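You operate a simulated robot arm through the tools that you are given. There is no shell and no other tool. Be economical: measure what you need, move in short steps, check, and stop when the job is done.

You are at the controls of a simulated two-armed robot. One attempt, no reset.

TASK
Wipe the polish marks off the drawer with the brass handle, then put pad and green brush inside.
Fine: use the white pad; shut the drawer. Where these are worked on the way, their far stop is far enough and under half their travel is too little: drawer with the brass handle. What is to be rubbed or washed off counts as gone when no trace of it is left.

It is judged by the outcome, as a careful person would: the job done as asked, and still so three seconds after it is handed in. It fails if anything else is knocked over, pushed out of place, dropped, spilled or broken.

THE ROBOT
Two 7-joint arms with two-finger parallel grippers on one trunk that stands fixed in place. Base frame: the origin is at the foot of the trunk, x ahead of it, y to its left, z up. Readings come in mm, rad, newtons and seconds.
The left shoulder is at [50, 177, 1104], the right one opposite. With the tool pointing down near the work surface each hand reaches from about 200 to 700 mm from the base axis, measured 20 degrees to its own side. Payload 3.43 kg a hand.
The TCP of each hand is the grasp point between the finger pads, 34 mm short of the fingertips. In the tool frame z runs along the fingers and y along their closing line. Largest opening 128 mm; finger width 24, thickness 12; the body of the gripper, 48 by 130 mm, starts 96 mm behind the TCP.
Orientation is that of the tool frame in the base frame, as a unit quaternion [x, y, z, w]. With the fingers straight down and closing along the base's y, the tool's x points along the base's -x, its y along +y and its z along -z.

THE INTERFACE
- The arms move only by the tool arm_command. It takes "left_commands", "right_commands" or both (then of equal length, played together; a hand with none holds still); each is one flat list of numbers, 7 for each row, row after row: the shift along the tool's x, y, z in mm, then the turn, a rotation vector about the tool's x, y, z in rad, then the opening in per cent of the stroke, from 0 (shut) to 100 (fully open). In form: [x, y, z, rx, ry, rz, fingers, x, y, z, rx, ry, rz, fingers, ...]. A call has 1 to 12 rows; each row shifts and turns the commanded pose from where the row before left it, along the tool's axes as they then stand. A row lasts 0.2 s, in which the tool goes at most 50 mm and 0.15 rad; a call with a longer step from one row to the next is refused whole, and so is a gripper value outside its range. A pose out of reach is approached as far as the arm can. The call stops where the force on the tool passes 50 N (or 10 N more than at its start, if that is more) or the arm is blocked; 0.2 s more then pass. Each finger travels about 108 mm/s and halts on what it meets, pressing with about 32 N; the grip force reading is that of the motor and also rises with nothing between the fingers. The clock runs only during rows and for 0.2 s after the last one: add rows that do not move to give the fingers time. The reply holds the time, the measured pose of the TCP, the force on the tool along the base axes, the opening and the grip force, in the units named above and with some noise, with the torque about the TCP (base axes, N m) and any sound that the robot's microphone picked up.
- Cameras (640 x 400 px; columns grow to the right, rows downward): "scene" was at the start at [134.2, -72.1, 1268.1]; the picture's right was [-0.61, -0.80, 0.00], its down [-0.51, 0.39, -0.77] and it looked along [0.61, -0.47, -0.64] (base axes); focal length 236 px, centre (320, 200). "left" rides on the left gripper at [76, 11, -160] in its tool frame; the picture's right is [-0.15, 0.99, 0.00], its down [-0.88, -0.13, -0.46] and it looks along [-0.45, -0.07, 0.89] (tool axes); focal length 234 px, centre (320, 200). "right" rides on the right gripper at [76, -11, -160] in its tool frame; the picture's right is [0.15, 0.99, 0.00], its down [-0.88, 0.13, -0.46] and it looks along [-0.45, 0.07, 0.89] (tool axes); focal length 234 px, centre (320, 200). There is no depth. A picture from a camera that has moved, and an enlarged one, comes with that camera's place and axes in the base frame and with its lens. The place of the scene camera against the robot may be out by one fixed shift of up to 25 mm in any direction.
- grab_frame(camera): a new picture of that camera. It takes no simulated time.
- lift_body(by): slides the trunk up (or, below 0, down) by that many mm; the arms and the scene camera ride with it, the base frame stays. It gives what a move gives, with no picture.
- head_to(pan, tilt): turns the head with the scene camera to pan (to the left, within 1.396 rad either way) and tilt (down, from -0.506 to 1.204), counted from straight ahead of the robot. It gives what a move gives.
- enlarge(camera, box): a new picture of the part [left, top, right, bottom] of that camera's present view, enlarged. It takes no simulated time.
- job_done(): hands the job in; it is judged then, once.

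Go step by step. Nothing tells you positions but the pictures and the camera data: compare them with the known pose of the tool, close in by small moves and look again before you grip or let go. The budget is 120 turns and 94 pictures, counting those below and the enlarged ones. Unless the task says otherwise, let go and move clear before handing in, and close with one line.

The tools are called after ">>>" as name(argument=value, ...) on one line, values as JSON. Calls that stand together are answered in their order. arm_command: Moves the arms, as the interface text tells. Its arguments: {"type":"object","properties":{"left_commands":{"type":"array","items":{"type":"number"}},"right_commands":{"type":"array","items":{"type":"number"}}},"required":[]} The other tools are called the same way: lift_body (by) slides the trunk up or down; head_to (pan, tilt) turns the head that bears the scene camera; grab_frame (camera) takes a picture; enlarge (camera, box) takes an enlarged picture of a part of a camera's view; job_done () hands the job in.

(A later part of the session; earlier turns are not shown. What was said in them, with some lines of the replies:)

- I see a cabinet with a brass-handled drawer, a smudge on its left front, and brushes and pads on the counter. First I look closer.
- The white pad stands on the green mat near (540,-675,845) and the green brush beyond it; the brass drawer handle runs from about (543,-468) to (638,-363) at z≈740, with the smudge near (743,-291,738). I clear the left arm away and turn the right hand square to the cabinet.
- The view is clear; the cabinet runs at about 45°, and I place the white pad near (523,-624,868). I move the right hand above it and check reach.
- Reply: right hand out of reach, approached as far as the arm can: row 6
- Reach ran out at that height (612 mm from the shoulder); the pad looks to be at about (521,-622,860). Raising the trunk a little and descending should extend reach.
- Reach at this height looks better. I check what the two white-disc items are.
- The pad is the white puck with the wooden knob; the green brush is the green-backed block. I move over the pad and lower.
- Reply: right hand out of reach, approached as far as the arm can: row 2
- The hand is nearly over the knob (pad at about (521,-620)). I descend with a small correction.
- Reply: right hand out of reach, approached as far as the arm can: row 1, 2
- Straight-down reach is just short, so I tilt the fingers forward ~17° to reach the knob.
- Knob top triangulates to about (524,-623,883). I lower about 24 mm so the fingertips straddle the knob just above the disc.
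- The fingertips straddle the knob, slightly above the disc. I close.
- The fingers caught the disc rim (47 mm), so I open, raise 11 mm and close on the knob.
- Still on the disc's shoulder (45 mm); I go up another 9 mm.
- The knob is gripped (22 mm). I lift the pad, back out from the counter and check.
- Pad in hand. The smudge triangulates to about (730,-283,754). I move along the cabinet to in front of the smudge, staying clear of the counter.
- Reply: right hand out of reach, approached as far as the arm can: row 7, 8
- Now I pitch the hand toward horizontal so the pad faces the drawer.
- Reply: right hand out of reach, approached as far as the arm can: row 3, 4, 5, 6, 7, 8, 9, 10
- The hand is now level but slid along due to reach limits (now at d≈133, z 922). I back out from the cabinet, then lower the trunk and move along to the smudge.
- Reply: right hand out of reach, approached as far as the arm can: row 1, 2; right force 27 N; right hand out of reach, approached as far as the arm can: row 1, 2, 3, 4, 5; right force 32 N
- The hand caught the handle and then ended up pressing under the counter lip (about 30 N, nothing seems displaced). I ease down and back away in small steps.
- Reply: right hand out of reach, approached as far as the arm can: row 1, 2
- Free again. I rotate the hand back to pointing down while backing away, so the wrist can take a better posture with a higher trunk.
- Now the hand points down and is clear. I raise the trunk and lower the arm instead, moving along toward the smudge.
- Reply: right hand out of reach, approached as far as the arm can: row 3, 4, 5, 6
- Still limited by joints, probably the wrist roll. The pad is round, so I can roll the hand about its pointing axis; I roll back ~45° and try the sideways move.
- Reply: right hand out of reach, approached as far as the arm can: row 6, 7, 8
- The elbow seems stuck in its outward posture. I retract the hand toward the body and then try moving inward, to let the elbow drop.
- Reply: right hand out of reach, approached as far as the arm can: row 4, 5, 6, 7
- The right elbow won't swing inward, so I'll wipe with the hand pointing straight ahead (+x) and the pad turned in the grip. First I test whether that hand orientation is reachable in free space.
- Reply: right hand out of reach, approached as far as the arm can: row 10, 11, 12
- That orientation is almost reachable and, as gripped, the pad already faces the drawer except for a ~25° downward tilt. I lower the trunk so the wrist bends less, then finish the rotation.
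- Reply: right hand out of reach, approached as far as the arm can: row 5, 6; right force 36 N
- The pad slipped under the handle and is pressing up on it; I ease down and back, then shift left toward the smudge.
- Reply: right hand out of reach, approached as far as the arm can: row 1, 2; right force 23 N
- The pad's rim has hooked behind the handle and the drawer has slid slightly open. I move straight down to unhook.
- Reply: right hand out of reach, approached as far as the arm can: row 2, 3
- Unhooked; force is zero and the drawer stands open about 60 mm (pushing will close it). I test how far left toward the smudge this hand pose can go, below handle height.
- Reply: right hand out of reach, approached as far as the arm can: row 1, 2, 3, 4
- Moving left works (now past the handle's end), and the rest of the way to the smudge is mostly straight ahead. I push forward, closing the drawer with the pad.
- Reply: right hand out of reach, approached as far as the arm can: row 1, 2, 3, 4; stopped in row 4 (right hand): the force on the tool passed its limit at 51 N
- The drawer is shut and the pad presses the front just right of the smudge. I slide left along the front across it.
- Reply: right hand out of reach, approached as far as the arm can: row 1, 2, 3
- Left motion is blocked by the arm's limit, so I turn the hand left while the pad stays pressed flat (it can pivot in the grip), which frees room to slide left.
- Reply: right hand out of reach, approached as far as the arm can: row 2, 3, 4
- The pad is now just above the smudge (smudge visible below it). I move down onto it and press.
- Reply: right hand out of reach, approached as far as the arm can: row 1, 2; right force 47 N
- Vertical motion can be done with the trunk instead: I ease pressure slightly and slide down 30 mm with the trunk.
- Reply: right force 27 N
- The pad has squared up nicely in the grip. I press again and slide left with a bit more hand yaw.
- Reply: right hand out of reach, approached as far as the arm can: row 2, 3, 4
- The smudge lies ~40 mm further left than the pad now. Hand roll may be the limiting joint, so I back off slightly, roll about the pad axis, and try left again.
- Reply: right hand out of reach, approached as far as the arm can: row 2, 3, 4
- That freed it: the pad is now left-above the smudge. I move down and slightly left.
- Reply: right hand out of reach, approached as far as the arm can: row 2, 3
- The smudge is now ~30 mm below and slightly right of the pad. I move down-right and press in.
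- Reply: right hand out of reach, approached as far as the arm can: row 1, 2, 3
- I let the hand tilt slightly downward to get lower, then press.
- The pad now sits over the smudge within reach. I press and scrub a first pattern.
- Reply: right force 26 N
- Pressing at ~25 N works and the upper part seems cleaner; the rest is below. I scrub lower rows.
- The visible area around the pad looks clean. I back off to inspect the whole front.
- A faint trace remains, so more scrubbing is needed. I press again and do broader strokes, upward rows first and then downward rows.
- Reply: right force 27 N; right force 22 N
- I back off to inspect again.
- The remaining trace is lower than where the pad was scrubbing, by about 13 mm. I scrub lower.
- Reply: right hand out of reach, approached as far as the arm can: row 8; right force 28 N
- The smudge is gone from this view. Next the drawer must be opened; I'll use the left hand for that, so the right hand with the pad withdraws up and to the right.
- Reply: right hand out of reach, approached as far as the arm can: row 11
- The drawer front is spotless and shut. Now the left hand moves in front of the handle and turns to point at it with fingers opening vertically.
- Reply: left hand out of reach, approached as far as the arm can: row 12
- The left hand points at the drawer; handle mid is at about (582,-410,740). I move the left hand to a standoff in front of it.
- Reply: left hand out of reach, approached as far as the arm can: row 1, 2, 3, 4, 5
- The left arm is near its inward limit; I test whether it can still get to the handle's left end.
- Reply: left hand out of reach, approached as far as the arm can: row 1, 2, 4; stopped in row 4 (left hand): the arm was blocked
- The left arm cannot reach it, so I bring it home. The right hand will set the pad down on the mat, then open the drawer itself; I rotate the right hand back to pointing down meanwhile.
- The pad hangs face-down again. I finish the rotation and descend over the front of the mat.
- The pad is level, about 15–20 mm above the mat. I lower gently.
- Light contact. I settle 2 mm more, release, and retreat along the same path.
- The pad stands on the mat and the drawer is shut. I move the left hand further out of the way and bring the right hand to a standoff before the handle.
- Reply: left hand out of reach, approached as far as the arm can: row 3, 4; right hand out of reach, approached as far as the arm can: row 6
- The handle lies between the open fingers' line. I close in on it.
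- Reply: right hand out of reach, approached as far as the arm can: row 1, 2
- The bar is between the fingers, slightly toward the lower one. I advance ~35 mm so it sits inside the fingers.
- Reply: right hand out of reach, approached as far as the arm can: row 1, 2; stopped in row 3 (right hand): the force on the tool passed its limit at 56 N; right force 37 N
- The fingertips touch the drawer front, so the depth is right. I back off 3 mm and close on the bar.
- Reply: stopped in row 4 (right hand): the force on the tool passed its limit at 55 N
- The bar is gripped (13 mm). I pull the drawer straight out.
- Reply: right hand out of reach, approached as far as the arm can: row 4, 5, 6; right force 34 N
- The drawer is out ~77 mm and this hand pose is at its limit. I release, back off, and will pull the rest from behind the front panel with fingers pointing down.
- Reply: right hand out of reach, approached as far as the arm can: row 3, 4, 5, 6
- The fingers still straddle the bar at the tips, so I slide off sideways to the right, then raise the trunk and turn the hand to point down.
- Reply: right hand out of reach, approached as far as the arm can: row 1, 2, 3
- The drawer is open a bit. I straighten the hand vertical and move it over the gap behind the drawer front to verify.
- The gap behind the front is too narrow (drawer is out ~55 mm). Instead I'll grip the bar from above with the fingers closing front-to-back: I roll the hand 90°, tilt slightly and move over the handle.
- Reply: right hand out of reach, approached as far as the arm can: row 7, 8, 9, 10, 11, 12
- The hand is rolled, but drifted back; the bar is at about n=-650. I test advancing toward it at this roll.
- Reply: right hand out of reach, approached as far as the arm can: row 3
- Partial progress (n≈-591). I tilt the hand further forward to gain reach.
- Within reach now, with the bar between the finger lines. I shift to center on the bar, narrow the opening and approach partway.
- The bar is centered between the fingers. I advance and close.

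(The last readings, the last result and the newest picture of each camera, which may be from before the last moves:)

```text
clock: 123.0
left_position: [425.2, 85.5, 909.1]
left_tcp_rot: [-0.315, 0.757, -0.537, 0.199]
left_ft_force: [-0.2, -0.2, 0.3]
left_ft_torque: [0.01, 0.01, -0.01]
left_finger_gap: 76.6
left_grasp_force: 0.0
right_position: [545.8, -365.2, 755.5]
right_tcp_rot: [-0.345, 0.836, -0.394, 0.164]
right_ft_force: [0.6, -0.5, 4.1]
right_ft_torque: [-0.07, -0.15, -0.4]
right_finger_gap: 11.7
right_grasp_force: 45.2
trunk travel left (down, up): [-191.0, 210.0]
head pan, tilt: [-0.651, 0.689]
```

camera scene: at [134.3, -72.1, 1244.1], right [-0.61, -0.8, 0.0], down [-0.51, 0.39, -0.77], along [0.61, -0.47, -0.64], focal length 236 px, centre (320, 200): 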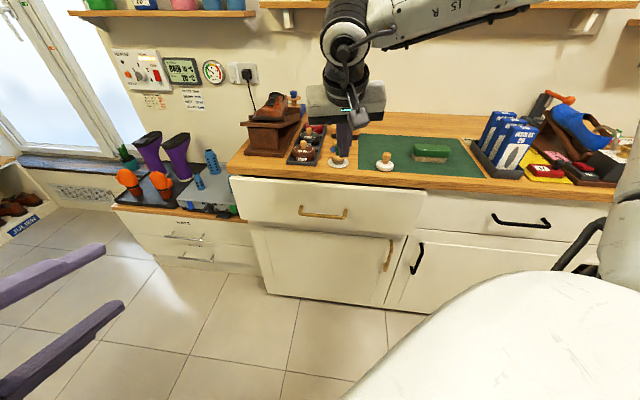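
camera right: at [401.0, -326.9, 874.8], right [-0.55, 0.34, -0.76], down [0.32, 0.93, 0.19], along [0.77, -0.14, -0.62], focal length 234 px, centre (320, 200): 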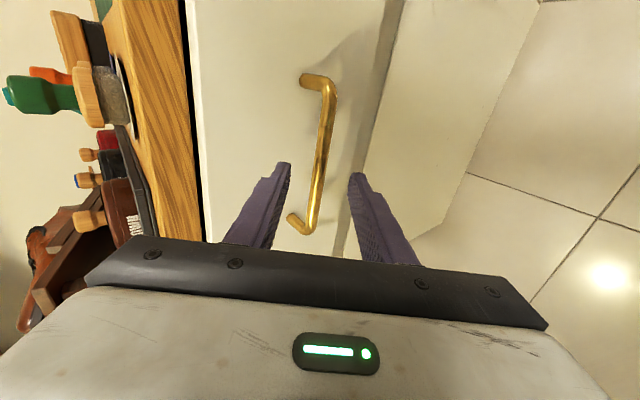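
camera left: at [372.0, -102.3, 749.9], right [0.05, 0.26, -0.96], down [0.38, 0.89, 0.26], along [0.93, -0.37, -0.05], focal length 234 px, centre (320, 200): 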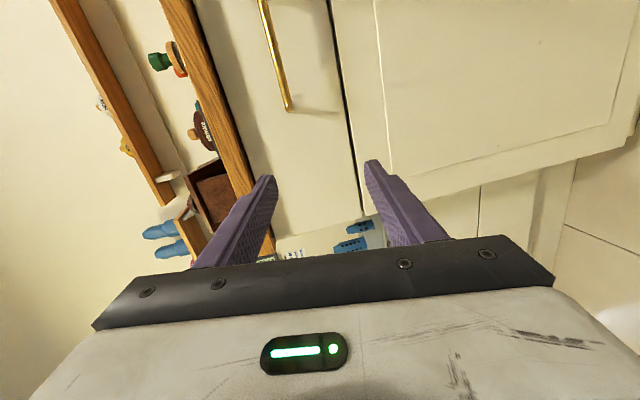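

The bar is gripped (12 mm). I pull the drawer out along its slide.

>>> arm_command(right_commands=[0, 19.2, -23, 0, 0, 0, 0, 0, 19.2, -23, 0, 0, 0, 0, 0, 19.2, -23, 0, 0, 0, 0, 0, 19.2, -23, 0, 0, 0, 0, 0, 19.2, -23, 0, 0, 0, 0, 0, 19.2, -23, 0, 0, 0, 0, 0, 19.2, -23, 0, 0, 0, 0])

>>> grab_frame(camera="scene")

```text
clock: 124.6
left_position: [425.8, 84.1, 908.0]
left_tcp_rot: [-0.315, 0.757, -0.537, 0.198]
left_ft_force: [0.4, 0.9, -0.2]
left_ft_torque: [-0.01, -0.01, 0.04]
left_finger_gap: 76.9
left_grasp_force: 0.0
right_position: [396.2, -276.9, 799.9]
right_tcp_rot: [-0.346, 0.837, -0.392, 0.162]
right_ft_force: [0.9, 0.3, -0.7]
right_ft_torque: [-0.02, -0.02, 0.03]
right_finger_gap: 0.0
right_grasp_force: 32.5
right hand out of reach, approached as far as the arm can: row 3, 4, 5, 6, 7
trunk travel left (down, up): [-191.0, 210.0]
head pan, tilt: [-0.651, 0.689]
```

```text
11 pictures are left
camera scene: at [134.3, -72.1, 1184.2], right [-0.61, -0.8, 0.0], down [-0.51, 0.39, -0.77], along [0.61, -0.47, -0.64], focal length 236 px, centre (320, 200)
```

scene: 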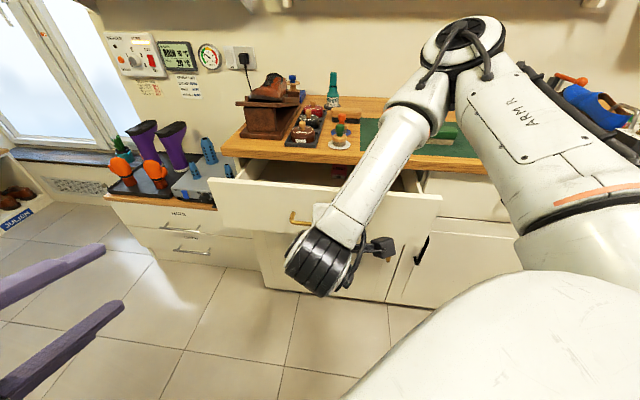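

The drawer is well out but the grip slipped off; it may need more travel. I raise, turn the hand vertical again, and will hook behind the front panel, where there is room now.

>>> lift_body(by=90)

>>> arm_command(right_commands=[0, 0, 0, -0.146, 0, 0, 0, 0, 0, 0, -0.146, 0, 0, 0, 0, 0, 0, -0.146, 0, 0, 0, 0, 0, 0, -0.146, 0, 0, 0, 0, 0, 0, -0.146, 0, 0, 0, 0, 0, 0, -0.146, 0, 0, 0])

>>> arm_command(right_commands=[0, 0, 0, 0, 0, 0.143, 0, 0, 0, 0, 0, 0, 0.143, 0, 0, 0, 0, 0, 0, 0.143, 0, 0, 0, 0, 0, 0, 0.143, 0, 0, 0, 0, 0, 0, 0.143, 0, 0, 0, 0, 0, 0, 0.143, 0, 0, 0, 0, 0, 0, 0.143, 0, 0, 0, 0, 0, 0, 0.143, 0, 0, 0, 0, 0, 0, 0.143, 0, 0, 0, 0, 0, 0, 0.143, 0, 0, 0, 0, 0, 0, 0.143, 0])

```text
clock: 125.8
left_position: [425.9, 84.2, 998.0]
left_tcp_rot: [-0.315, 0.758, -0.537, 0.198]
left_ft_force: [-0.4, -0.3, 0.1]
left_ft_torque: [0.02, 0.0, -0.01]
left_finger_gap: 76.7
left_grasp_force: 0.0
right_position: [397.0, -276.9, 889.8]
right_tcp_rot: [-0.346, 0.837, -0.392, 0.162]
right_ft_force: [-0.2, 0.6, 0.2]
right_ft_torque: [0.01, 0.0, -0.01]
right_finger_gap: 0.1
right_grasp_force: 33.0
trunk travel left (down, up): [-281.0, 120.0]
head pan, tilt: [-0.651, 0.689]
```

```text
clock: 127.2
left_position: [426.7, 82.9, 998.7]
left_tcp_rot: [-0.314, 0.758, -0.536, 0.199]
left_ft_force: [-0.3, 0.2, 0.7]
left_ft_torque: [0.02, 0.04, 0.04]
left_finger_gap: 77.0
left_grasp_force: 0.1
right_position: [395.7, -277.3, 889.0]
right_tcp_rot: [-0.38, 0.925, 0.003, 0.0]
right_ft_force: [-0.8, -1.4, 0.1]
right_ft_torque: [0.07, -0.04, 0.0]
right_finger_gap: 0.0
right_grasp_force: 33.1
trunk travel left (down, up): [-281.0, 120.0]
head pan, tilt: [-0.651, 0.689]
```

```text
clock: 129.7
left_position: [426.5, 84.3, 998.3]
left_tcp_rot: [-0.314, 0.758, -0.537, 0.198]
left_ft_force: [-0.9, 0.4, 0.7]
left_ft_torque: [-0.02, -0.01, 0.03]
left_finger_gap: 77.0
left_grasp_force: 0.1
right_position: [396.9, -277.2, 889.6]
right_tcp_rot: [0.385, 0.923, 0.001, 0.0]
right_ft_force: [-0.5, -0.1, 1.0]
right_ft_torque: [-0.02, -0.02, -0.01]
right_finger_gap: 0.0
right_grasp_force: 32.6
trunk travel left (down, up): [-281.0, 120.0]
head pan, tilt: [-0.651, 0.689]
```

The hand is cleanly vertical. I move over the open drawer and look in.

>>> arm_command(right_commands=[-46, 6, -6, 0, 0, 0, 0, -46, 6, -6, 0, 0, 0, 0, -46, 6, -6, 0, 0, 0, 0, -46, 6, -6, 0, 0, 0, 0])

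>>> grab_frame(camera="right")

```text
clock: 130.7
left_position: [426.5, 84.6, 997.8]
left_tcp_rot: [-0.314, 0.757, -0.538, 0.198]
left_ft_force: [-0.5, 0.0, 0.2]
left_ft_torque: [-0.02, 0.02, -0.03]
left_finger_gap: 76.9
left_grasp_force: 0.2
right_position: [543.8, -388.8, 913.1]
right_tcp_rot: [0.383, 0.924, 0.001, 0.0]
right_ft_force: [0.3, 0.1, 0.6]
right_ft_torque: [0.02, 0.02, 0.01]
right_finger_gap: 0.0
right_grasp_force: 33.2
trunk travel left (down, up): [-281.0, 120.0]
head pan, tilt: [-0.651, 0.689]
```

```text
10 pictures are left
camera right: at [481.7, -343.7, 1071.9], right [0.6, 0.8, 0.0], down [0.71, -0.53, 0.45], along [0.37, -0.27, -0.89], focal length 234 px, centre (320, 200)
```

right: 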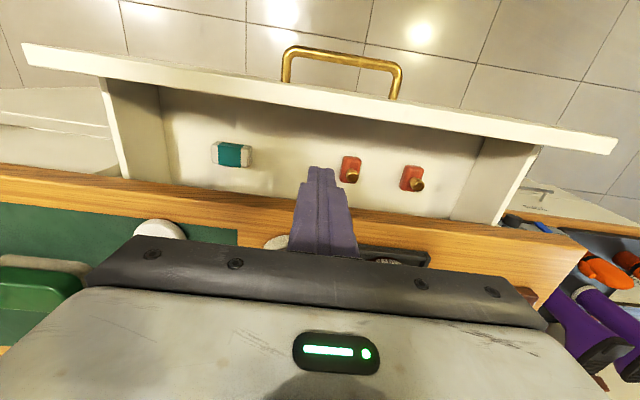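

The drawer is out ~135 mm and holds three small items to leave alone. I insert the closed fingers behind the front panel and pull it toward its stop.

>>> arm_command(right_commands=[20, 0, 0, 0, 0, 0, 0, 0, 0, 43, 0, 0, 0, 0, 0, 0, 43, 0, 0, 0, 0, 25, 0, 0, 0, 0, 0, 0, 25, 0, 0, 0, 0, 0, 0, 25, 0, 0, 0, 0, 0, 0, 25, 0, 0, 0, 0, 0, 0, 25, 0, 0, 0, 0, 0, 0, 25, 0, 0, 0, 0, 0, 0, 25, 0, 0, 0, 0, 0, 0])

```text
clock: 132.8
left_position: [426.0, 84.7, 998.9]
left_tcp_rot: [-0.314, 0.757, -0.537, 0.198]
left_ft_force: [0.2, 0.4, -0.1]
left_ft_torque: [0.03, -0.01, 0.01]
left_finger_gap: 76.8
left_grasp_force: 0.0
right_position: [405.6, -251.3, 828.4]
right_tcp_rot: [0.385, 0.923, 0.0, -0.001]
right_ft_force: [0.2, -0.1, 0.1]
right_ft_torque: [-0.02, 0.01, -0.03]
right_finger_gap: 0.0
right_grasp_force: 33.2
trunk travel left (down, up): [-281.0, 120.0]
head pan, tilt: [-0.651, 0.689]
```

The pull went freely with no stop felt; I check the result.

>>> grab_frame(camera="right")

```text
9 pictures are left
camera right: at [343.6, -205.6, 986.8], right [0.6, 0.8, 0.0], down [0.71, -0.53, 0.45], along [0.36, -0.27, -0.89], focal length 234 px, centre (320, 200)
```

right: 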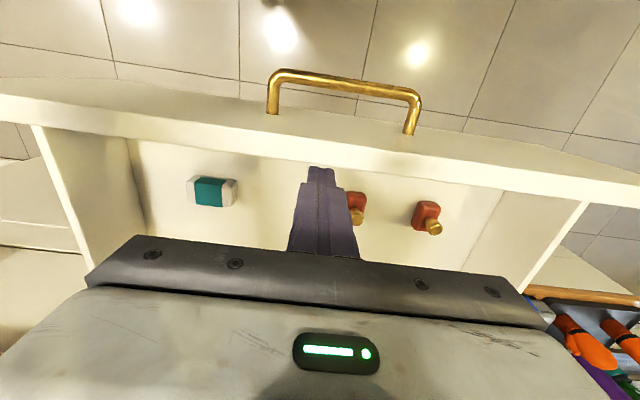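

The drawer followed and is out ~300 mm. I nudge a little more to feel for the stop.

>>> arm_command(right_commands=[18, 0, 0, 0, 0, 0, 0, 18, 0, 0, 0, 0, 0, 0])

```text
clock: 133.4
left_position: [426.5, 84.3, 998.7]
left_tcp_rot: [-0.314, 0.758, -0.537, 0.199]
left_ft_force: [0.3, -0.2, -0.6]
left_ft_torque: [0.0, -0.01, -0.02]
left_finger_gap: 77.0
left_grasp_force: 0.1
right_position: [382.3, -225.6, 827.9]
right_tcp_rot: [0.382, 0.924, 0.001, 0.001]
right_ft_force: [3.4, -5.6, 2.6]
right_ft_torque: [0.02, 0.01, 0.03]
right_finger_gap: 0.0
right_grasp_force: 32.7
trunk travel left (down, up): [-281.0, 120.0]
head pan, tilt: [-0.651, 0.689]
```

Slight resistance: the drawer is essentially at its stop. Now I withdraw the fingers upward and go back to the pad at the exact pose where I released it.

>>> arm_command(right_commands=[-20, 0, 0, 0, 0, 0, 0, 0, 0, -45, 0, 0, 0, 0, 0, 0, -45, 0, 0, 0, 0, 0, 0, -45, 0, 0, 0, 20, 0, 0, -45, 0, 0, 0, 45, -36, -20, 0, 0, 0, 0, 45, -36, -20, 0, 0, 0, 0, 45, -36, -20, 0, 0, 0, 0, 45, -36, -20, 0, 0, 0, 0, 45])

>>> arm_command(right_commands=[-36, -20, 0, 0, 0, 0, 45, -36, -20, 0, 0, 0, 0, 45, -36, -20, 0, 0, 0, 0, 45, -33, -20, 0, 0, 0, 0, 45, 0, 0, 0, 0, -0.15, 0, 45, 0, 0, 0, 0, -0.15, 0, 45, 0, 0, 0, 0, -0.152, 0, 45, 0, 0, 0, 0, 0, 0, 45])

```text
clock: 135.4
left_position: [426.9, 84.4, 998.8]
left_tcp_rot: [-0.314, 0.757, -0.537, 0.198]
left_ft_force: [-0.2, 0.4, 0.0]
left_ft_torque: [0.01, -0.02, 0.0]
left_finger_gap: 76.7
left_grasp_force: 0.0
right_position: [439.2, -398.4, 1007.5]
right_tcp_rot: [0.384, 0.923, 0.0, 0.0]
right_ft_force: [0.2, -0.4, -0.3]
right_ft_torque: [0.0, 0.0, -0.04]
right_finger_gap: 57.5
right_grasp_force: 0.1
trunk travel left (down, up): [-281.0, 120.0]
head pan, tilt: [-0.651, 0.689]
```

```text
refused: row 7 steps farther than a row can; nothing moved
```

One row was slightly too long; I resend it corrected.

>>> arm_command(right_commands=[-35.7, -19.4, 0, 0, 0, 0, 45, -35.7, -19.4, 0, 0, 0, 0, 45, -35.7, -19.4, 0, 0, 0, 0, 45, -35.7, -19.4, 0, 0, 0, 0, 45, 0, 0, 0, 0, -0.149, 0, 45, 0, 0, 0, 0, -0.149, 0, 45, 0, 0, 0, 0, -0.149, 0, 45, 0, 0, 0, 0, 0, 0, 45])

```text
clock: 137.2
left_position: [426.7, 85.0, 999.2]
left_tcp_rot: [-0.313, 0.758, -0.537, 0.198]
left_ft_force: [-0.5, 1.1, 0.7]
left_ft_torque: [0.01, -0.02, -0.01]
left_finger_gap: 76.7
left_grasp_force: 0.0
right_position: [485.5, -555.2, 1007.7]
right_tcp_rot: [0.376, 0.9, -0.085, 0.205]
right_ft_force: [1.1, 0.3, 0.0]
right_ft_torque: [0.02, 0.03, -0.02]
right_finger_gap: 57.6
right_grasp_force: 0.1
trunk travel left (down, up): [-281.0, 120.0]
head pan, tilt: [-0.651, 0.689]
```

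I descend toward the knob and verify before the last stretch.

>>> arm_command(right_commands=[9.5, 0.3, 29, 0, 0, 0, 45, 9.5, 0.2, 29, 0, 0, 0, 45, 0, 0, 12, 0, 0, 0, 45, 0, 0, 0, 0, 0, 0, 45])

>>> grab_frame(camera="right")

```text
clock: 138.2
left_position: [424.8, 85.4, 997.7]
left_tcp_rot: [-0.315, 0.757, -0.537, 0.199]
left_ft_force: [0.3, 0.1, 0.3]
left_ft_torque: [0.0, 0.01, 0.02]
left_finger_gap: 76.8
left_grasp_force: 0.0
right_position: [494.7, -563.6, 936.6]
right_tcp_rot: [0.375, 0.9, -0.085, 0.204]
right_ft_force: [-0.2, 0.7, 0.0]
right_ft_torque: [0.05, 0.04, 0.01]
right_finger_gap: 57.6
right_grasp_force: 0.1
trunk travel left (down, up): [-281.0, 120.0]
head pan, tilt: [-0.651, 0.689]
```

```text
8 pictures are left
camera right: at [389.2, -474.3, 1046.3], right [0.61, 0.79, -0.06], down [0.51, -0.33, 0.79], along [0.61, -0.51, -0.61], focal length 234 px, centre (320, 200)
```

right: 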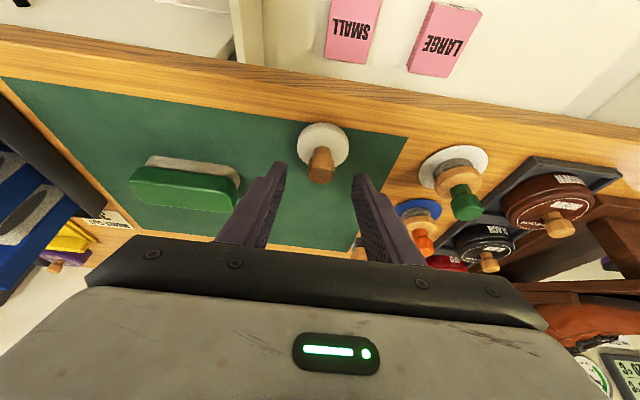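

The knob is centered. I advance the last 28 mm, close, and lift.

>>> arm_command(right_commands=[0, 0, 14, 0, 0, 0, 45, 0, 0, 13.5, 0, 0, 0, 45, 0, 0, 0, 0, 0, 0, 20, 0, 0, 0, 0, 0, 0, 0, 0, 0, 0, 0, 0, 0, 0, 0, 0, 0, 0, 0, 0, 0, -14.5, 0, -30, 0, 0, 0, 0, -14.5, 0, -30, 0, 0, 0, 0, -14.5, 0, -30, 0, 0, 0, 0])

```text
clock: 140.2
left_position: [426.5, 84.5, 998.5]
left_tcp_rot: [-0.314, 0.757, -0.537, 0.199]
left_ft_force: [-0.1, -0.7, 0.2]
left_ft_torque: [0.02, 0.0, 0.01]
left_finger_gap: 76.7
left_grasp_force: 0.0
right_position: [503.5, -571.9, 1012.9]
right_tcp_rot: [0.374, 0.901, -0.085, 0.204]
right_ft_force: [0.3, 0.0, -0.9]
right_ft_torque: [0.01, -0.02, -0.01]
right_finger_gap: 22.0
right_grasp_force: 32.6
trunk travel left (down, up): [-281.0, 120.0]
head pan, tilt: [-0.651, 0.689]
```

Pad in hand again. I carry it over the open drawer, to the free area behind the small items, and lower it partway.

>>> arm_command(right_commands=[37, 22, -18, 0, 0, 0, 0, 37, 22, -18, 0, 0, 0, 0, 37, 22, -18, 0, 0, 0, 0, 37, 22, -18, 0, 0, 0, 0, 18.3, 0, 38, 0, 0, 0, 0, 18.3, 0, 38, 0, 0, 0, 0, 18.3, 0, 38, 0, 0, 0, 0, 18.3, 0, 38, 0, 0, 0, 0, 0, 0, 0, 0, 0, 0, 0])

>>> grab_frame(camera="right")

```text
clock: 142.2
left_position: [426.1, 84.2, 998.0]
left_tcp_rot: [-0.314, 0.757, -0.538, 0.198]
left_ft_force: [0.2, -0.5, 0.4]
left_ft_torque: [-0.01, 0.02, 0.05]
left_finger_gap: 76.7
left_grasp_force: 0.0
right_position: [448.5, -392.3, 843.5]
right_tcp_rot: [0.375, 0.9, -0.084, 0.205]
right_ft_force: [0.2, -0.7, 0.1]
right_ft_torque: [0.0, 0.01, 0.01]
right_finger_gap: 22.2
right_grasp_force: 31.5
trunk travel left (down, up): [-281.0, 120.0]
head pan, tilt: [-0.651, 0.689]
```

```text
7 pictures are left
camera right: at [343.6, -303.2, 954.0], right [0.61, 0.79, -0.06], down [0.51, -0.33, 0.79], along [0.61, -0.51, -0.61], focal length 234 px, centre (320, 200)
```

right: 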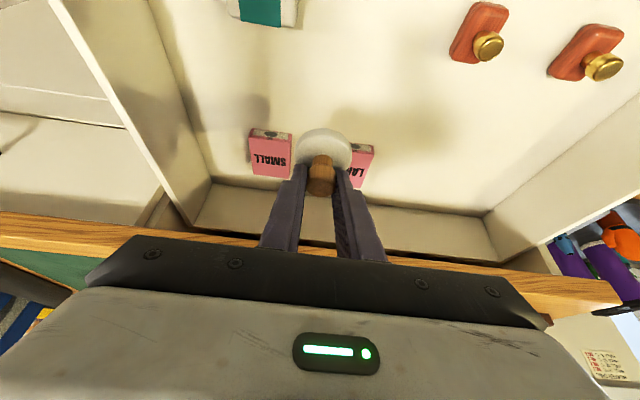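

The landing spot (just in front of the pink boxes) is free. I lower the pad.

>>> arm_command(right_commands=[16.3, 0, 33.8, 0, 0, 0, 0, 16.3, 0, 33.8, 0, 0, 0, 0, 2.6, 0, 5.4, 0, 0, 0, 0])

>>> enlarge(camera="scene", box=[210, 140, 450, 290])

```text
clock: 143.1
left_position: [425.8, 85.2, 997.8]
left_tcp_rot: [-0.315, 0.757, -0.536, 0.198]
left_ft_force: [-0.7, -0.2, -0.1]
left_ft_torque: [-0.01, 0.0, 0.03]
left_finger_gap: 76.8
left_grasp_force: 0.1
right_position: [449.1, -392.7, 763.1]
right_tcp_rot: [0.375, 0.901, -0.084, 0.204]
right_ft_force: [-0.4, 1.3, 0.3]
right_ft_torque: [-0.01, 0.03, -0.03]
right_finger_gap: 22.1
right_grasp_force: 32.4
trunk travel left (down, up): [-281.0, 120.0]
head pan, tilt: [-0.651, 0.689]
```

```text
2.67 times, centred on (330, 215) of scene
camera zoom: at [134.3, -72.1, 1274.1], right [-0.61, -0.8, 0.0], down [-0.51, 0.39, -0.77], along [0.61, -0.47, -0.64], focal length 630 px, centre (293, 160)
```

zoom: 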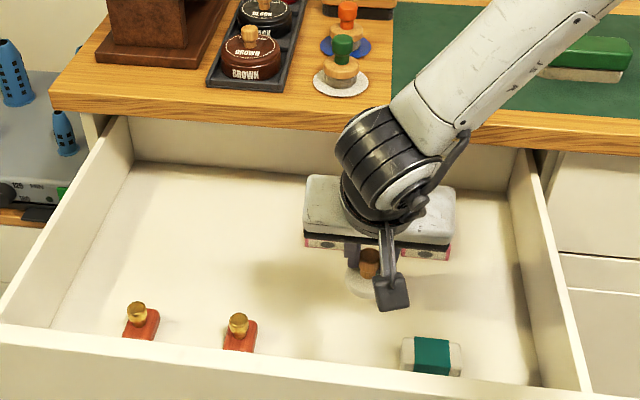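

Still above the floor with no contact. I lower further in small steps.

>>> arm_command(right_commands=[2.2, 0, 4.5, 0, 0, 0, 0, 2.2, 0, 4.5, 0, 0, 0, 0, 2.2, 0, 4.5, 0, 0, 0, 0])

```text
clock: 143.8
left_position: [426.7, 84.5, 997.9]
left_tcp_rot: [-0.315, 0.757, -0.537, 0.199]
left_ft_force: [-0.8, 0.7, -0.1]
left_ft_torque: [-0.01, 0.02, 0.01]
left_finger_gap: 76.6
left_grasp_force: 0.1
right_position: [449.1, -393.2, 747.0]
right_tcp_rot: [0.374, 0.9, -0.084, 0.205]
right_ft_force: [-0.1, 0.1, 0.2]
right_ft_torque: [-0.01, -0.03, -0.01]
right_finger_gap: 21.9
right_grasp_force: 32.2
trunk travel left (down, up): [-281.0, 120.0]
head pan, tilt: [-0.651, 0.689]
```

>>> arm_command(right_commands=[2.2, 0, 4.5, 0, 0, 0, 0, 2.2, 0, 4.5, 0, 0, 0, 0])

```text
clock: 144.4
left_position: [426.6, 83.9, 998.8]
left_tcp_rot: [-0.315, 0.757, -0.537, 0.198]
left_ft_force: [1.2, 0.6, 0.4]
left_ft_torque: [0.02, 0.02, -0.01]
left_finger_gap: 76.8
left_grasp_force: 0.1
right_position: [449.6, -393.1, 738.0]
right_tcp_rot: [0.375, 0.9, -0.084, 0.205]
right_ft_force: [0.7, -0.1, -0.6]
right_ft_torque: [0.0, -0.01, 0.01]
right_finger_gap: 22.2
right_grasp_force: 32.3
trunk travel left (down, up): [-281.0, 120.0]
head pan, tilt: [-0.651, 0.689]
```

>>> arm_command(right_commands=[2.2, 0, 4.5, 0, 0, 0, 0, 2.2, 0, 4.5, 0, 0, 0, 0])

>>> enlarge(camera="right", box=[220, 50, 420, 230])

```text
clock: 145.1
left_position: [427.2, 84.0, 998.5]
left_tcp_rot: [-0.315, 0.757, -0.537, 0.198]
left_ft_force: [0.2, -0.5, -0.3]
left_ft_torque: [0.03, 0.02, 0.0]
left_finger_gap: 76.7
left_grasp_force: 0.0
right_position: [449.6, -392.3, 727.7]
right_tcp_rot: [0.374, 0.9, -0.084, 0.206]
right_ft_force: [-0.1, 0.3, 0.0]
right_ft_torque: [-0.01, 0.0, 0.01]
right_finger_gap: 22.2
right_grasp_force: 31.4
trunk travel left (down, up): [-281.0, 120.0]
head pan, tilt: [-0.651, 0.689]
```

```text
2.22 times, centred on (320, 140) of right
camera zoom: at [344.0, -303.3, 838.3], right [0.61, 0.79, -0.06], down [0.51, -0.33, 0.79], along [0.61, -0.51, -0.61], focal length 520 px, centre (320, 333)
```

zoom: 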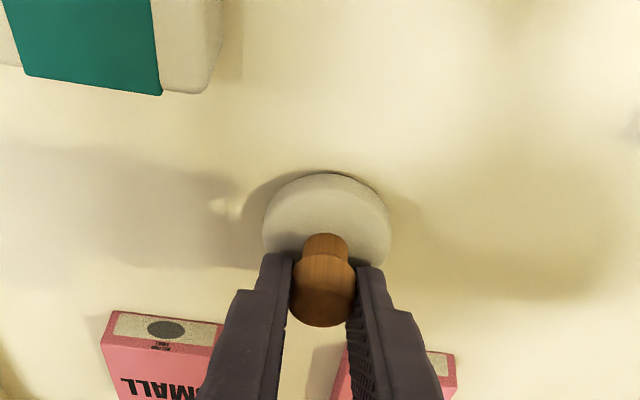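

Close to the floor. A few more millimetres.

>>> arm_command(right_commands=[1.7, 0, 3.6, 0, 0, 0, 0, 1.3, 0, 2.7, 0, 0, 0, 0])

```text
clock: 145.7
left_position: [423.8, 86.3, 1000.3]
left_tcp_rot: [-0.313, 0.756, -0.539, 0.199]
left_ft_force: [0.4, 1.1, -0.1]
left_ft_torque: [0.03, 0.0, -0.02]
left_finger_gap: 76.7
left_grasp_force: 0.0
right_position: [450.8, -394.0, 727.9]
right_tcp_rot: [0.375, 0.899, -0.087, 0.21]
right_ft_force: [-5.9, -6.8, 43.5]
right_ft_torque: [0.08, 0.43, -0.01]
right_finger_gap: 22.2
right_grasp_force: 31.9
trunk travel left (down, up): [-281.0, 120.0]
head pan, tilt: [-0.651, 0.689]
```

Firm contact. I ease up 3 mm, release the pad, and rise straight out of the drawer.

>>> arm_command(right_commands=[-1.3, 0, -2.7, 0, 0, 0, 0, 0, 0, 0, 0, 0, 0, 20, 0, 0, 0, 0, 0, 0, 40, 0, 0, 0, 0, 0, 0, 40, 0, 0, -22, 0, 0, 0, 40, -17.4, 0, -36, 0, 0, 0, 40, -17.4, 0, -36, 0, 0, 0, 40, -17.4, 0, -36, 0, 0, 0, 60, -17.4, 0, -36, 0, 0, 0, 80, -17.4, 0, -36, 0, 0, 0, 100, -17.4, 0, -36, 0, 0, 0, 100, -17.4, 0, -36, 0, 0, 0, 100])

```text
clock: 148.2
left_position: [426.2, 83.9, 999.2]
left_tcp_rot: [-0.314, 0.757, -0.538, 0.199]
left_ft_force: [1.3, 0.5, -0.2]
left_ft_torque: [0.02, 0.0, 0.02]
left_finger_gap: 77.0
left_grasp_force: 0.0
right_position: [443.5, -387.2, 1024.8]
right_tcp_rot: [0.374, 0.901, -0.084, 0.203]
right_ft_force: [0.1, -0.3, -0.4]
right_ft_torque: [0.0, -0.03, -0.01]
right_finger_gap: 127.8
right_grasp_force: 0.1
trunk travel left (down, up): [-281.0, 120.0]
head pan, tilt: [-0.651, 0.689]
```

Next, the brush: it is ~112 mm long, so I can take it by its ends with the fingers fully open. I move above it.

>>> arm_command(right_commands=[-22.6, -32, 18.9, 0, 0, 0, 100, -22.6, -32, 18.9, 0, 0, 0, 100, -22.6, -32, 18.9, 0, 0, 0, 100, -22.6, -32, 18.9, 0, 0, 0, 100, -22.6, -32, 18.9, 0, 0, 0, 100, -22.6, -32, 18.9, 0, 0, 0, 100, -22.6, -32, 18.9, 0, 0, 0, 100, 0, 0, 0, 0, 0, 0, 100])

>>> grab_frame(camera="right")

```text
clock: 150.1
left_position: [425.9, 85.6, 998.9]
left_tcp_rot: [-0.315, 0.757, -0.537, 0.198]
left_ft_force: [-0.2, -0.2, 0.5]
left_ft_torque: [-0.02, 0.01, 0.03]
left_finger_gap: 77.0
left_grasp_force: 0.0
right_position: [425.4, -685.8, 973.1]
right_tcp_rot: [0.374, 0.901, -0.085, 0.205]
right_ft_force: [0.1, 0.3, 1.0]
right_ft_torque: [-0.02, 0.01, -0.02]
right_finger_gap: 127.9
right_grasp_force: 0.1
trunk travel left (down, up): [-281.0, 120.0]
head pan, tilt: [-0.651, 0.689]
```

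```text
4 pictures are left
camera right: at [320.3, -597.1, 1083.2], right [0.61, 0.79, -0.06], down [0.51, -0.33, 0.79], along [0.61, -0.51, -0.61], focal length 234 px, centre (320, 200)
```

right: 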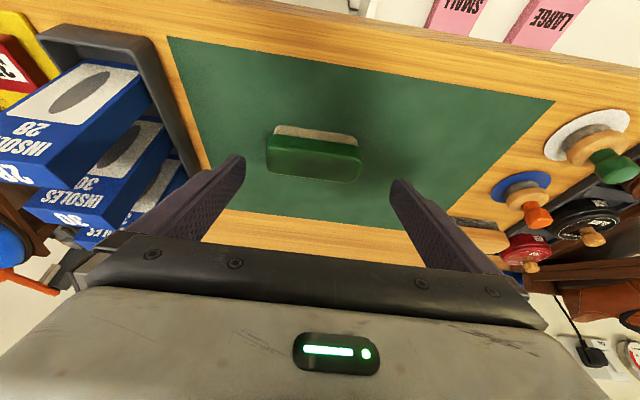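

The brush is square to the hand and about 7 mm right of center. I correct, descend around its ends and close.

>>> arm_command(right_commands=[3.6, -3.5, 23.8, 0, 0, 0, 100, 3.6, -3.5, 23.8, 0, 0, 0, 100, 3.5, 0, 23.8, 0, 0, 0, 100, 0, 0, 0, 0, 0, 0, 100])

>>> grab_frame(camera="right")

```text
clock: 151.1
left_position: [426.6, 84.1, 999.3]
left_tcp_rot: [-0.315, 0.758, -0.537, 0.197]
left_ft_force: [0.5, 0.0, 0.3]
left_ft_torque: [-0.01, 0.01, -0.02]
left_finger_gap: 76.8
left_grasp_force: 0.0
right_position: [435.4, -707.9, 902.3]
right_tcp_rot: [0.374, 0.901, -0.084, 0.205]
right_ft_force: [0.1, 1.1, 0.1]
right_ft_torque: [-0.02, 0.02, -0.01]
right_finger_gap: 128.2
right_grasp_force: 0.0
trunk travel left (down, up): [-281.0, 120.0]
head pan, tilt: [-0.651, 0.689]
```

```text
3 pictures are left
camera right: at [329.6, -617.6, 1013.5], right [0.61, 0.79, -0.06], down [0.51, -0.33, 0.79], along [0.61, -0.51, -0.61], focal length 234 px, centre (320, 200)
```

right: 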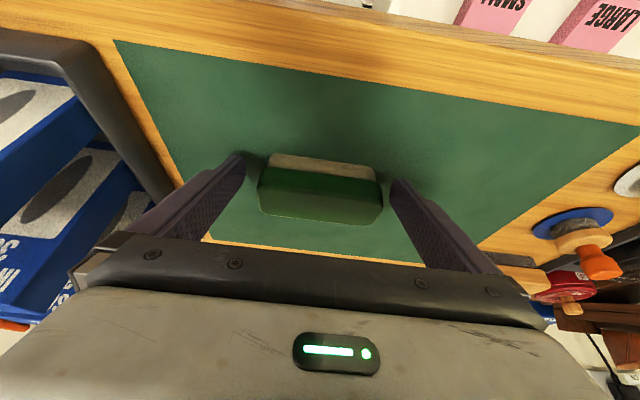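

The fingers straddle the brush nicely. I close and lift.

>>> arm_command(right_commands=[0, 0, 0, 0, 0, 0, 80, 0, 0, 0, 0, 0, 0, 60, 0, 0, 0, 0, 0, 0, 50, 0, 0, 0, 0, 0, 0, 40, -4.3, 0, -9, 0, 0, 0, 40])

```text
clock: 152.2
left_position: [426.2, 82.7, 998.4]
left_tcp_rot: [-0.315, 0.757, -0.537, 0.197]
left_ft_force: [0.0, 0.3, -0.5]
left_ft_torque: [0.02, 0.01, -0.02]
left_finger_gap: 76.6
left_grasp_force: 0.0
right_position: [435.1, -707.6, 913.8]
right_tcp_rot: [0.374, 0.901, -0.083, 0.203]
right_ft_force: [0.0, 0.3, -0.5]
right_ft_torque: [0.04, 0.01, 0.0]
right_finger_gap: 104.2
right_grasp_force: 32.2
trunk travel left (down, up): [-281.0, 120.0]
head pan, tilt: [-0.651, 0.689]
```

The brush is gripped (104 mm). I lift it, back over the drawer, and move along to its free left-middle area.

>>> arm_command(right_commands=[-14.5, 0, -30, 0, 0, 0, 40, -14.5, 0, -30, 0, 0, 0, 40, -14.5, 0, -30, 0, 0, 0, 40, 39.2, 0, -19, 0, 0, 0, 40, 39.2, 0, -19, 0, 0, 0, 40, 39.2, 0, -19, 0, 0, 0, 40, 39.2, 0, -19, 0, 0, 0, 40, 39.2, 0, -19, 0, 0, 0, 40])

>>> arm_command(right_commands=[0, 47.8, 0, 0, 0, 0, 40, 0, 47.8, 0, 0, 0, 0, 40, 0, 47.8, 0, 0, 0, 0, 40, 0, 47.8, 0, 0, 0, 0, 40, 0, 47.8, 0, 0, 0, 0, 40, 0, 47.8, 0, 0, 0, 0, 40, 0, 47.8, 0, 0, 0, 0, 40, 0, 47.8, 0, 0, 0, 0, 40])

```text
clock: 154.1
left_position: [426.7, 84.9, 997.6]
left_tcp_rot: [-0.314, 0.757, -0.537, 0.198]
left_ft_force: [0.0, -0.9, 0.5]
left_ft_torque: [0.0, -0.01, -0.03]
left_finger_gap: 76.8
left_grasp_force: 0.1
right_position: [281.2, -552.8, 1015.4]
right_tcp_rot: [0.375, 0.9, -0.084, 0.205]
right_ft_force: [0.3, -0.5, -1.4]
right_ft_torque: [-0.01, -0.02, 0.0]
right_finger_gap: 104.2
right_grasp_force: 31.7
trunk travel left (down, up): [-281.0, 120.0]
head pan, tilt: [-0.651, 0.689]
```

```text
clock: 155.8
left_position: [426.5, 84.7, 999.2]
left_tcp_rot: [-0.315, 0.757, -0.537, 0.198]
left_ft_force: [0.4, -0.1, -0.1]
left_ft_torque: [0.02, 0.0, -0.02]
left_finger_gap: 76.8
left_grasp_force: 0.0
right_position: [553.5, -283.2, 1013.1]
right_tcp_rot: [0.374, 0.9, -0.085, 0.205]
right_ft_force: [-0.1, 0.8, -1.1]
right_ft_torque: [-0.02, 0.01, 0.01]
right_finger_gap: 104.4
right_grasp_force: 32.1
trunk travel left (down, up): [-281.0, 120.0]
head pan, tilt: [-0.651, 0.689]
```

Above the drawer. I lower the brush most of the way and check clearance.

>>> arm_command(right_commands=[17.4, 0, 36, 0, 0, 0, 40, 17.4, 0, 36, 0, 0, 0, 40, 17.4, 0, 36, 0, 0, 0, 40, 17.4, 0, 36, 0, 0, 0, 40, 17.4, 0, 36, 0, 0, 0, 40, 8.7, 0, 18, 0, 0, 0, 40])

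>>> grab_frame(camera="right")

```text
clock: 157.2
left_position: [426.3, 84.8, 999.3]
left_tcp_rot: [-0.314, 0.757, -0.537, 0.198]
left_ft_force: [-0.3, 0.1, -0.1]
left_ft_torque: [-0.01, 0.01, 0.0]
left_finger_gap: 76.8
left_grasp_force: 0.1
right_position: [539.2, -296.8, 808.4]
right_tcp_rot: [0.375, 0.9, -0.084, 0.205]
right_ft_force: [0.4, 0.2, -0.7]
right_ft_torque: [0.02, 0.02, 0.01]
right_finger_gap: 104.3
right_grasp_force: 32.3
right hand out of reach, approached as far as the arm can: row 5, 6
trunk travel left (down, up): [-281.0, 120.0]
head pan, tilt: [-0.651, 0.689]
```

```text
2 pictures are left
camera right: at [433.3, -208.3, 920.0], right [0.61, 0.79, -0.06], down [0.51, -0.33, 0.79], along [0.61, -0.51, -0.61], focal length 234 px, centre (320, 200)
```

right: 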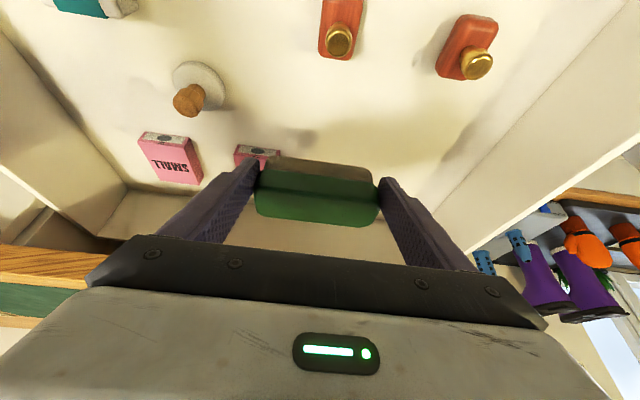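

The landing area between the red stamps and the pink boxes is clear. I nudge 10 mm toward the front and lower with the trunk.

>>> arm_command(right_commands=[9, 3, -4.4, 0, 0, 0, 40])

>>> lift_body(by=-78)

```text
clock: 157.7
left_position: [427.7, 85.2, 998.5]
left_tcp_rot: [-0.315, 0.757, -0.537, 0.198]
left_ft_force: [-0.6, 0.0, 0.0]
left_ft_torque: [0.04, 0.0, -0.03]
left_finger_gap: 76.6
left_grasp_force: 0.2
right_position: [531.6, -290.1, 811.2]
right_tcp_rot: [0.374, 0.901, -0.085, 0.204]
right_ft_force: [-0.2, -0.1, 0.0]
right_ft_torque: [0.02, -0.02, -0.02]
right_finger_gap: 104.1
right_grasp_force: 31.9
trunk travel left (down, up): [-281.0, 120.0]
head pan, tilt: [-0.651, 0.689]
```

```text
clock: 158.8
left_position: [425.9, 84.5, 920.9]
left_tcp_rot: [-0.315, 0.757, -0.537, 0.199]
left_ft_force: [-0.4, 0.6, 0.9]
left_ft_torque: [-0.03, -0.01, 0.01]
left_finger_gap: 76.7
left_grasp_force: 0.0
right_position: [532.4, -289.9, 733.6]
right_tcp_rot: [0.374, 0.901, -0.084, 0.205]
right_ft_force: [0.1, -0.2, -0.7]
right_ft_torque: [-0.01, 0.01, -0.01]
right_finger_gap: 104.0
right_grasp_force: 32.5
trunk travel left (down, up): [-203.0, 198.0]
head pan, tilt: [-0.651, 0.689]
```

Not yet in contact (z 733.6; expected contact near 718). I lower by 14 mm more.

>>> lift_body(by=-13)

```text
clock: 159.4
left_position: [426.6, 84.7, 907.3]
left_tcp_rot: [-0.315, 0.757, -0.536, 0.199]
left_ft_force: [0.1, 0.4, -0.5]
left_ft_torque: [0.04, 0.04, -0.04]
left_finger_gap: 76.4
left_grasp_force: 0.1
right_position: [532.8, -290.6, 720.6]
right_tcp_rot: [0.374, 0.9, -0.084, 0.205]
right_ft_force: [0.5, 0.3, -0.6]
right_ft_torque: [0.03, 0.01, 0.01]
right_finger_gap: 104.0
right_grasp_force: 31.6
trunk travel left (down, up): [-190.0, 211.0]
head pan, tilt: [-0.651, 0.689]
```

>>> lift_body(by=-3)

```text
clock: 159.9
left_position: [426.4, 85.3, 903.6]
left_tcp_rot: [-0.314, 0.757, -0.537, 0.199]
left_ft_force: [-0.2, 0.0, 0.3]
left_ft_torque: [0.01, -0.01, -0.04]
left_finger_gap: 76.8
left_grasp_force: 0.0
right_position: [533.9, -291.4, 718.9]
right_tcp_rot: [0.374, 0.9, -0.083, 0.206]
right_ft_force: [-1.5, 0.3, 3.3]
right_ft_torque: [0.07, -0.07, -0.02]
right_finger_gap: 103.9
right_grasp_force: 31.7
trunk travel left (down, up): [-187.0, 214.0]
head pan, tilt: [-0.651, 0.689]
```

Touchdown at 718.9 mm. I open just enough to release and raise straight up with the trunk.

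>>> arm_command(right_commands=[0, 0, 0, 0, 0, 0, 90, 0, 0, 0, 0, 0, 0, 94, 0, 0, 0, 0, 0, 0, 94])

>>> lift_body(by=205)

```text
clock: 160.7
left_position: [427.1, 84.2, 904.7]
left_tcp_rot: [-0.314, 0.757, -0.537, 0.199]
left_ft_force: [0.0, -0.3, 0.6]
left_ft_torque: [-0.01, -0.01, 0.01]
left_finger_gap: 76.7
left_grasp_force: 0.1
right_position: [532.6, -289.6, 718.2]
right_tcp_rot: [0.374, 0.901, -0.084, 0.204]
right_ft_force: [0.0, -0.2, 0.7]
right_ft_torque: [0.0, 0.02, -0.03]
right_finger_gap: 120.6
right_grasp_force: 0.1
trunk travel left (down, up): [-187.0, 214.0]
head pan, tilt: [-0.651, 0.689]
```

```text
clock: 162.9
left_position: [426.0, 84.1, 1109.7]
left_tcp_rot: [-0.315, 0.757, -0.537, 0.198]
left_ft_force: [-0.3, 1.2, 0.4]
left_ft_torque: [0.04, -0.01, 0.01]
left_finger_gap: 76.7
left_grasp_force: 0.0
right_position: [531.6, -291.3, 922.3]
right_tcp_rot: [0.374, 0.901, -0.084, 0.204]
right_ft_force: [-0.5, 0.0, 0.5]
right_ft_torque: [0.03, -0.01, -0.01]
right_finger_gap: 120.3
right_grasp_force: 0.1
trunk travel left (down, up): [-392.0, 9.0]
head pan, tilt: [-0.651, 0.689]
```

Both items are in the drawer. Next I close it: the right hand moves out over the front panel, turns vertical with closed fingers.

>>> arm_command(right_commands=[36, -14, -17, 0, 0, 0, 94, 36, -14, -17, 0, 0, 0, 60, 36, -14, -17, 0, 0, 0, 30, 36, -14, -17, 0, 0, 0, 0, 36, -14, -17, 0, 0, 0, 0, 27, -14, -13, 0, 0, 0, 0, 0, 0, 0, 0, 0.149, 0, 0, 0, 0, 0, 0, 0.149, 0, 0, 0, 0, 0, 0, 0.149, 0, 0])

```text
clock: 164.9
left_position: [425.9, 84.8, 1108.9]
left_tcp_rot: [-0.314, 0.758, -0.536, 0.199]
left_ft_force: [-0.4, 0.0, -0.4]
left_ft_torque: [-0.03, 0.0, 0.01]
left_finger_gap: 77.0
left_grasp_force: 0.0
right_position: [320.1, -219.4, 943.2]
right_tcp_rot: [0.384, 0.924, 0.003, 0.0]
right_ft_force: [-0.1, 0.0, 0.5]
right_ft_torque: [0.02, 0.02, 0.02]
right_finger_gap: 0.0
right_grasp_force: 32.4
right hand out of reach, approached as far as the arm can: row 4, 5, 6
trunk travel left (down, up): [-392.0, 9.0]
head pan, tilt: [-0.651, 0.689]
```

I back a touch further out for clearance and lower so the fingertips sit above the handle in front of the panel.

>>> arm_command(right_commands=[10, 0, 0, 0, 0, 0, 0, 0, 0, 0, 0, 0, 0, 0])

>>> lift_body(by=-142)

```text
clock: 165.5
left_position: [426.6, 85.2, 1110.5]
left_tcp_rot: [-0.315, 0.757, -0.537, 0.198]
left_ft_force: [-0.6, 0.0, 0.0]
left_ft_torque: [-0.02, -0.02, 0.02]
left_finger_gap: 76.9
left_grasp_force: 0.1
right_position: [313.0, -213.4, 942.5]
right_tcp_rot: [0.384, 0.923, 0.001, 0.0]
right_ft_force: [0.0, 0.4, -0.1]
right_ft_torque: [-0.01, 0.01, 0.02]
right_finger_gap: 0.0
right_grasp_force: 31.8
trunk travel left (down, up): [-392.0, 9.0]
head pan, tilt: [-0.651, 0.689]
```

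```text
clock: 167.2
left_position: [425.5, 85.5, 967.3]
left_tcp_rot: [-0.314, 0.757, -0.537, 0.199]
left_ft_force: [-0.3, 0.2, 0.2]
left_ft_torque: [0.0, 0.0, 0.0]
left_finger_gap: 76.8
left_grasp_force: 0.1
right_position: [312.6, -212.8, 801.3]
right_tcp_rot: [0.384, 0.923, 0.001, -0.001]
right_ft_force: [0.8, -0.7, -0.2]
right_ft_torque: [0.01, 0.01, -0.02]
right_finger_gap: 0.1
right_grasp_force: 31.7
trunk travel left (down, up): [-250.0, 151.0]
head pan, tilt: [-0.651, 0.689]
```

No contact; in front of the panel. I push the drawer in steadily.

>>> arm_command(right_commands=[-15, 2, 0, 0, 0, 0, 0, -18, 2, 0, 0, 0, 0, 0, -20, 3, 0, 0, 0, 0, 0, -20, 3, 0, 0, 0, 0, 0, -20, 3, 0, 0, 0, 0, 0, -20, 3, 0, 0, 0, 0, 0, -20, 3, 0, 0, 0, 0, 0, -20, 3, 0, 0, 0, 0, 0, -20, 3, 0, 0, 0, 0, 0, -20, 3, 0, 0, 0, 0, 0, -20, 3, 0, 0, 0, 0, 0, -15, 0, 0, 0, 0, 0, 0])

```text
clock: 169.8
left_position: [428.2, 85.1, 967.0]
left_tcp_rot: [-0.315, 0.758, -0.536, 0.198]
left_ft_force: [0.8, 0.5, 0.1]
left_ft_torque: [0.0, 0.02, 0.03]
left_finger_gap: 76.9
left_grasp_force: 0.1
right_position: [496.0, -354.2, 801.6]
right_tcp_rot: [0.384, 0.923, 0.001, 0.0]
right_ft_force: [0.7, 0.2, -0.9]
right_ft_torque: [0.01, 0.0, -0.01]
right_finger_gap: 0.1
right_grasp_force: 32.0
trunk travel left (down, up): [-250.0, 151.0]
head pan, tilt: [-0.651, 0.689]
```

The drawer is nearly in. I tilt the fingers forward to pass under the counter lip and finish the push.

>>> arm_command(right_commands=[0, 0, 0, 0, -0.149, 0, 0, 0, 0, 0, 0, -0.149, 0, 0, 0, 0, 0, 0, -0.149, 0, 0, 0, 0, 0, 0, -0.149, 0, 0, 0, 0, 0, 0, -0.149, 0, 0, 0, 0, 0, 0, -0.149, 0, 0, -8, 0, 10.5, 0, 0, 0, 0, -8, 0, 10.5, 0, 0, 0, 0, -8, 0, 10.5, 0, 0, 0, 0])

```text
clock: 171.8
left_position: [425.1, 84.2, 966.8]
left_tcp_rot: [-0.315, 0.757, -0.537, 0.198]
left_ft_force: [0.5, -0.5, 0.1]
left_ft_torque: [-0.01, 0.01, 0.02]
left_finger_gap: 76.5
left_grasp_force: 0.0
right_position: [524.8, -381.5, 799.7]
right_tcp_rot: [0.346, 0.833, -0.164, 0.399]
right_ft_force: [0.0, -0.2, 1.1]
right_ft_torque: [0.0, 0.03, -0.01]
right_finger_gap: 0.0
right_grasp_force: 32.1
trunk travel left (down, up): [-250.0, 151.0]
head pan, tilt: [-0.651, 0.689]
```

>>> arm_command(right_commands=[-8, 0, 10, 0, 0, 0, 0, -8, 0, 10, 0, 0, 0, 0, -8, 0, 10, 0, 0, 0, 0, -5, 0, 6, 0, 0, 0, 0, -5, 0, 6, 0, 0, 0, 0])

```text
clock: 173.0
left_position: [426.3, 84.4, 967.6]
left_tcp_rot: [-0.313, 0.758, -0.537, 0.198]
left_ft_force: [0.9, -0.1, -0.3]
left_ft_torque: [0.03, -0.04, 0.01]
left_finger_gap: 76.7
left_grasp_force: 0.2
right_position: [562.1, -419.3, 801.1]
right_tcp_rot: [0.347, 0.832, -0.165, 0.4]
right_ft_force: [0.8, 0.3, 0.3]
right_ft_torque: [0.01, -0.02, 0.02]
right_finger_gap: 0.1
right_grasp_force: 32.0
trunk travel left (down, up): [-250.0, 151.0]
head pan, tilt: [-0.651, 0.689]
```

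>>> arm_command(right_commands=[-3.1, 0, 3.9, 0, 0, 0, 0, -3.1, 0, 3.9, 0, 0, 0, 0, -3.1, 0, 3.9, 0, 0, 0, 0])

```text
clock: 173.8
left_position: [424.6, 85.3, 967.6]
left_tcp_rot: [-0.314, 0.757, -0.538, 0.199]
left_ft_force: [0.0, 1.1, -0.1]
left_ft_torque: [-0.02, -0.02, 0.01]
left_finger_gap: 77.1
left_grasp_force: 0.1
right_position: [565.6, -420.2, 796.2]
right_tcp_rot: [0.344, 0.838, -0.16, 0.392]
right_ft_force: [-10.2, 10.3, 5.1]
right_ft_torque: [0.05, 0.03, -0.03]
right_finger_gap: 0.2
right_grasp_force: 31.6
trunk travel left (down, up): [-250.0, 151.0]
head pan, tilt: [-0.651, 0.689]
stopped in row 3 (right hand): the force on the tool passed its limit at 54 N (the readings are from after the stop); the commanded pose is now the measured one
```

A hard stop at the closed position. I withdraw the hand and check.

>>> arm_command(right_commands=[9, 0, -11, 0, 0, 0, 0, 22, 0, -28, 0, 0, 0, 0, 22, 0, -28, 0, 0, 0, 0, 22, 0, -28, 0, 0, 0, 0, 0, -30, -30, 0, 0, 0, 0, 0, -30, -30, 0, 0, 0, 0, 0, -30, -30, 0, 0, 0, 0, 0, -30, -30, 0, 0, 0, 0])

>>> grab_frame(camera="scene")

```text
clock: 175.6
left_position: [425.6, 83.9, 968.3]
left_tcp_rot: [-0.313, 0.757, -0.538, 0.199]
left_ft_force: [0.3, 0.2, 0.0]
left_ft_torque: [0.02, 0.01, 0.01]
left_finger_gap: 76.8
left_grasp_force: 0.0
right_position: [391.4, -350.6, 851.4]
right_tcp_rot: [0.345, 0.838, -0.161, 0.392]
right_ft_force: [0.6, -0.1, -0.4]
right_ft_torque: [0.0, -0.02, -0.01]
right_finger_gap: 0.2
right_grasp_force: 31.4
right hand out of reach, approached as far as the arm can: row 7, 8
trunk travel left (down, up): [-250.0, 151.0]
head pan, tilt: [-0.651, 0.689]
```

```text
1 pictures are left
camera scene: at [134.1, -72.0, 1243.2], right [-0.61, -0.8, 0.0], down [-0.51, 0.39, -0.77], along [0.61, -0.47, -0.64], focal length 236 px, centre (320, 200)
```

scene: 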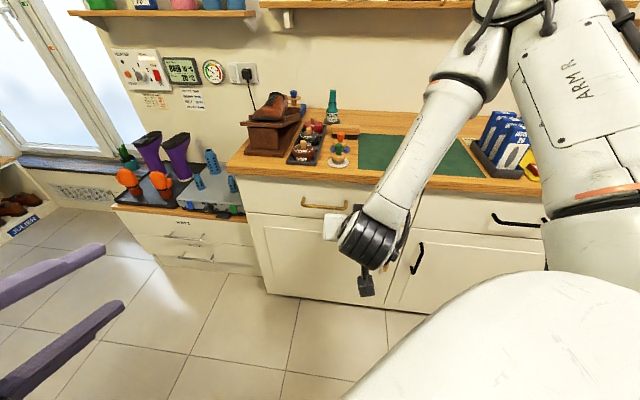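

The drawer looks shut and everything else is in place. One last close look.

>>> enlarge(camera="scene", box=[220, 150, 440, 288])

```text
2.90 times, centred on (330, 219) of scene
camera zoom: at [134.1, -72.0, 1243.2], right [-0.61, -0.8, 0.0], down [-0.51, 0.39, -0.77], along [0.61, -0.47, -0.64], focal length 684 px, centre (291, 145)
```

zoom: 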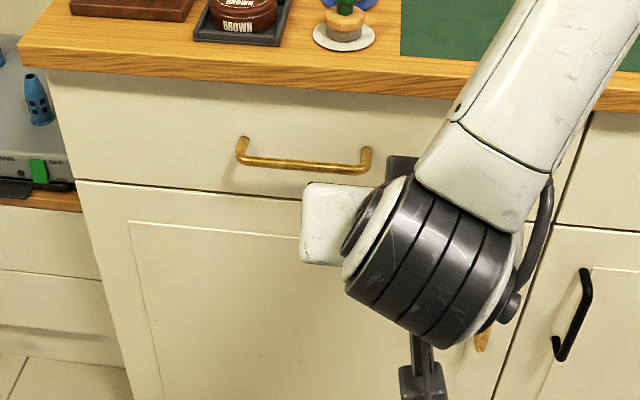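

The drawer front is clean and flush, and the hands are clear, so I hand in.

>>> job_done()

```text
The job is handed in.
```

The polish marks are wiped off the brass-handled drawer with the white pad, the pad and the green brush are inside it, and the drawer is shut.
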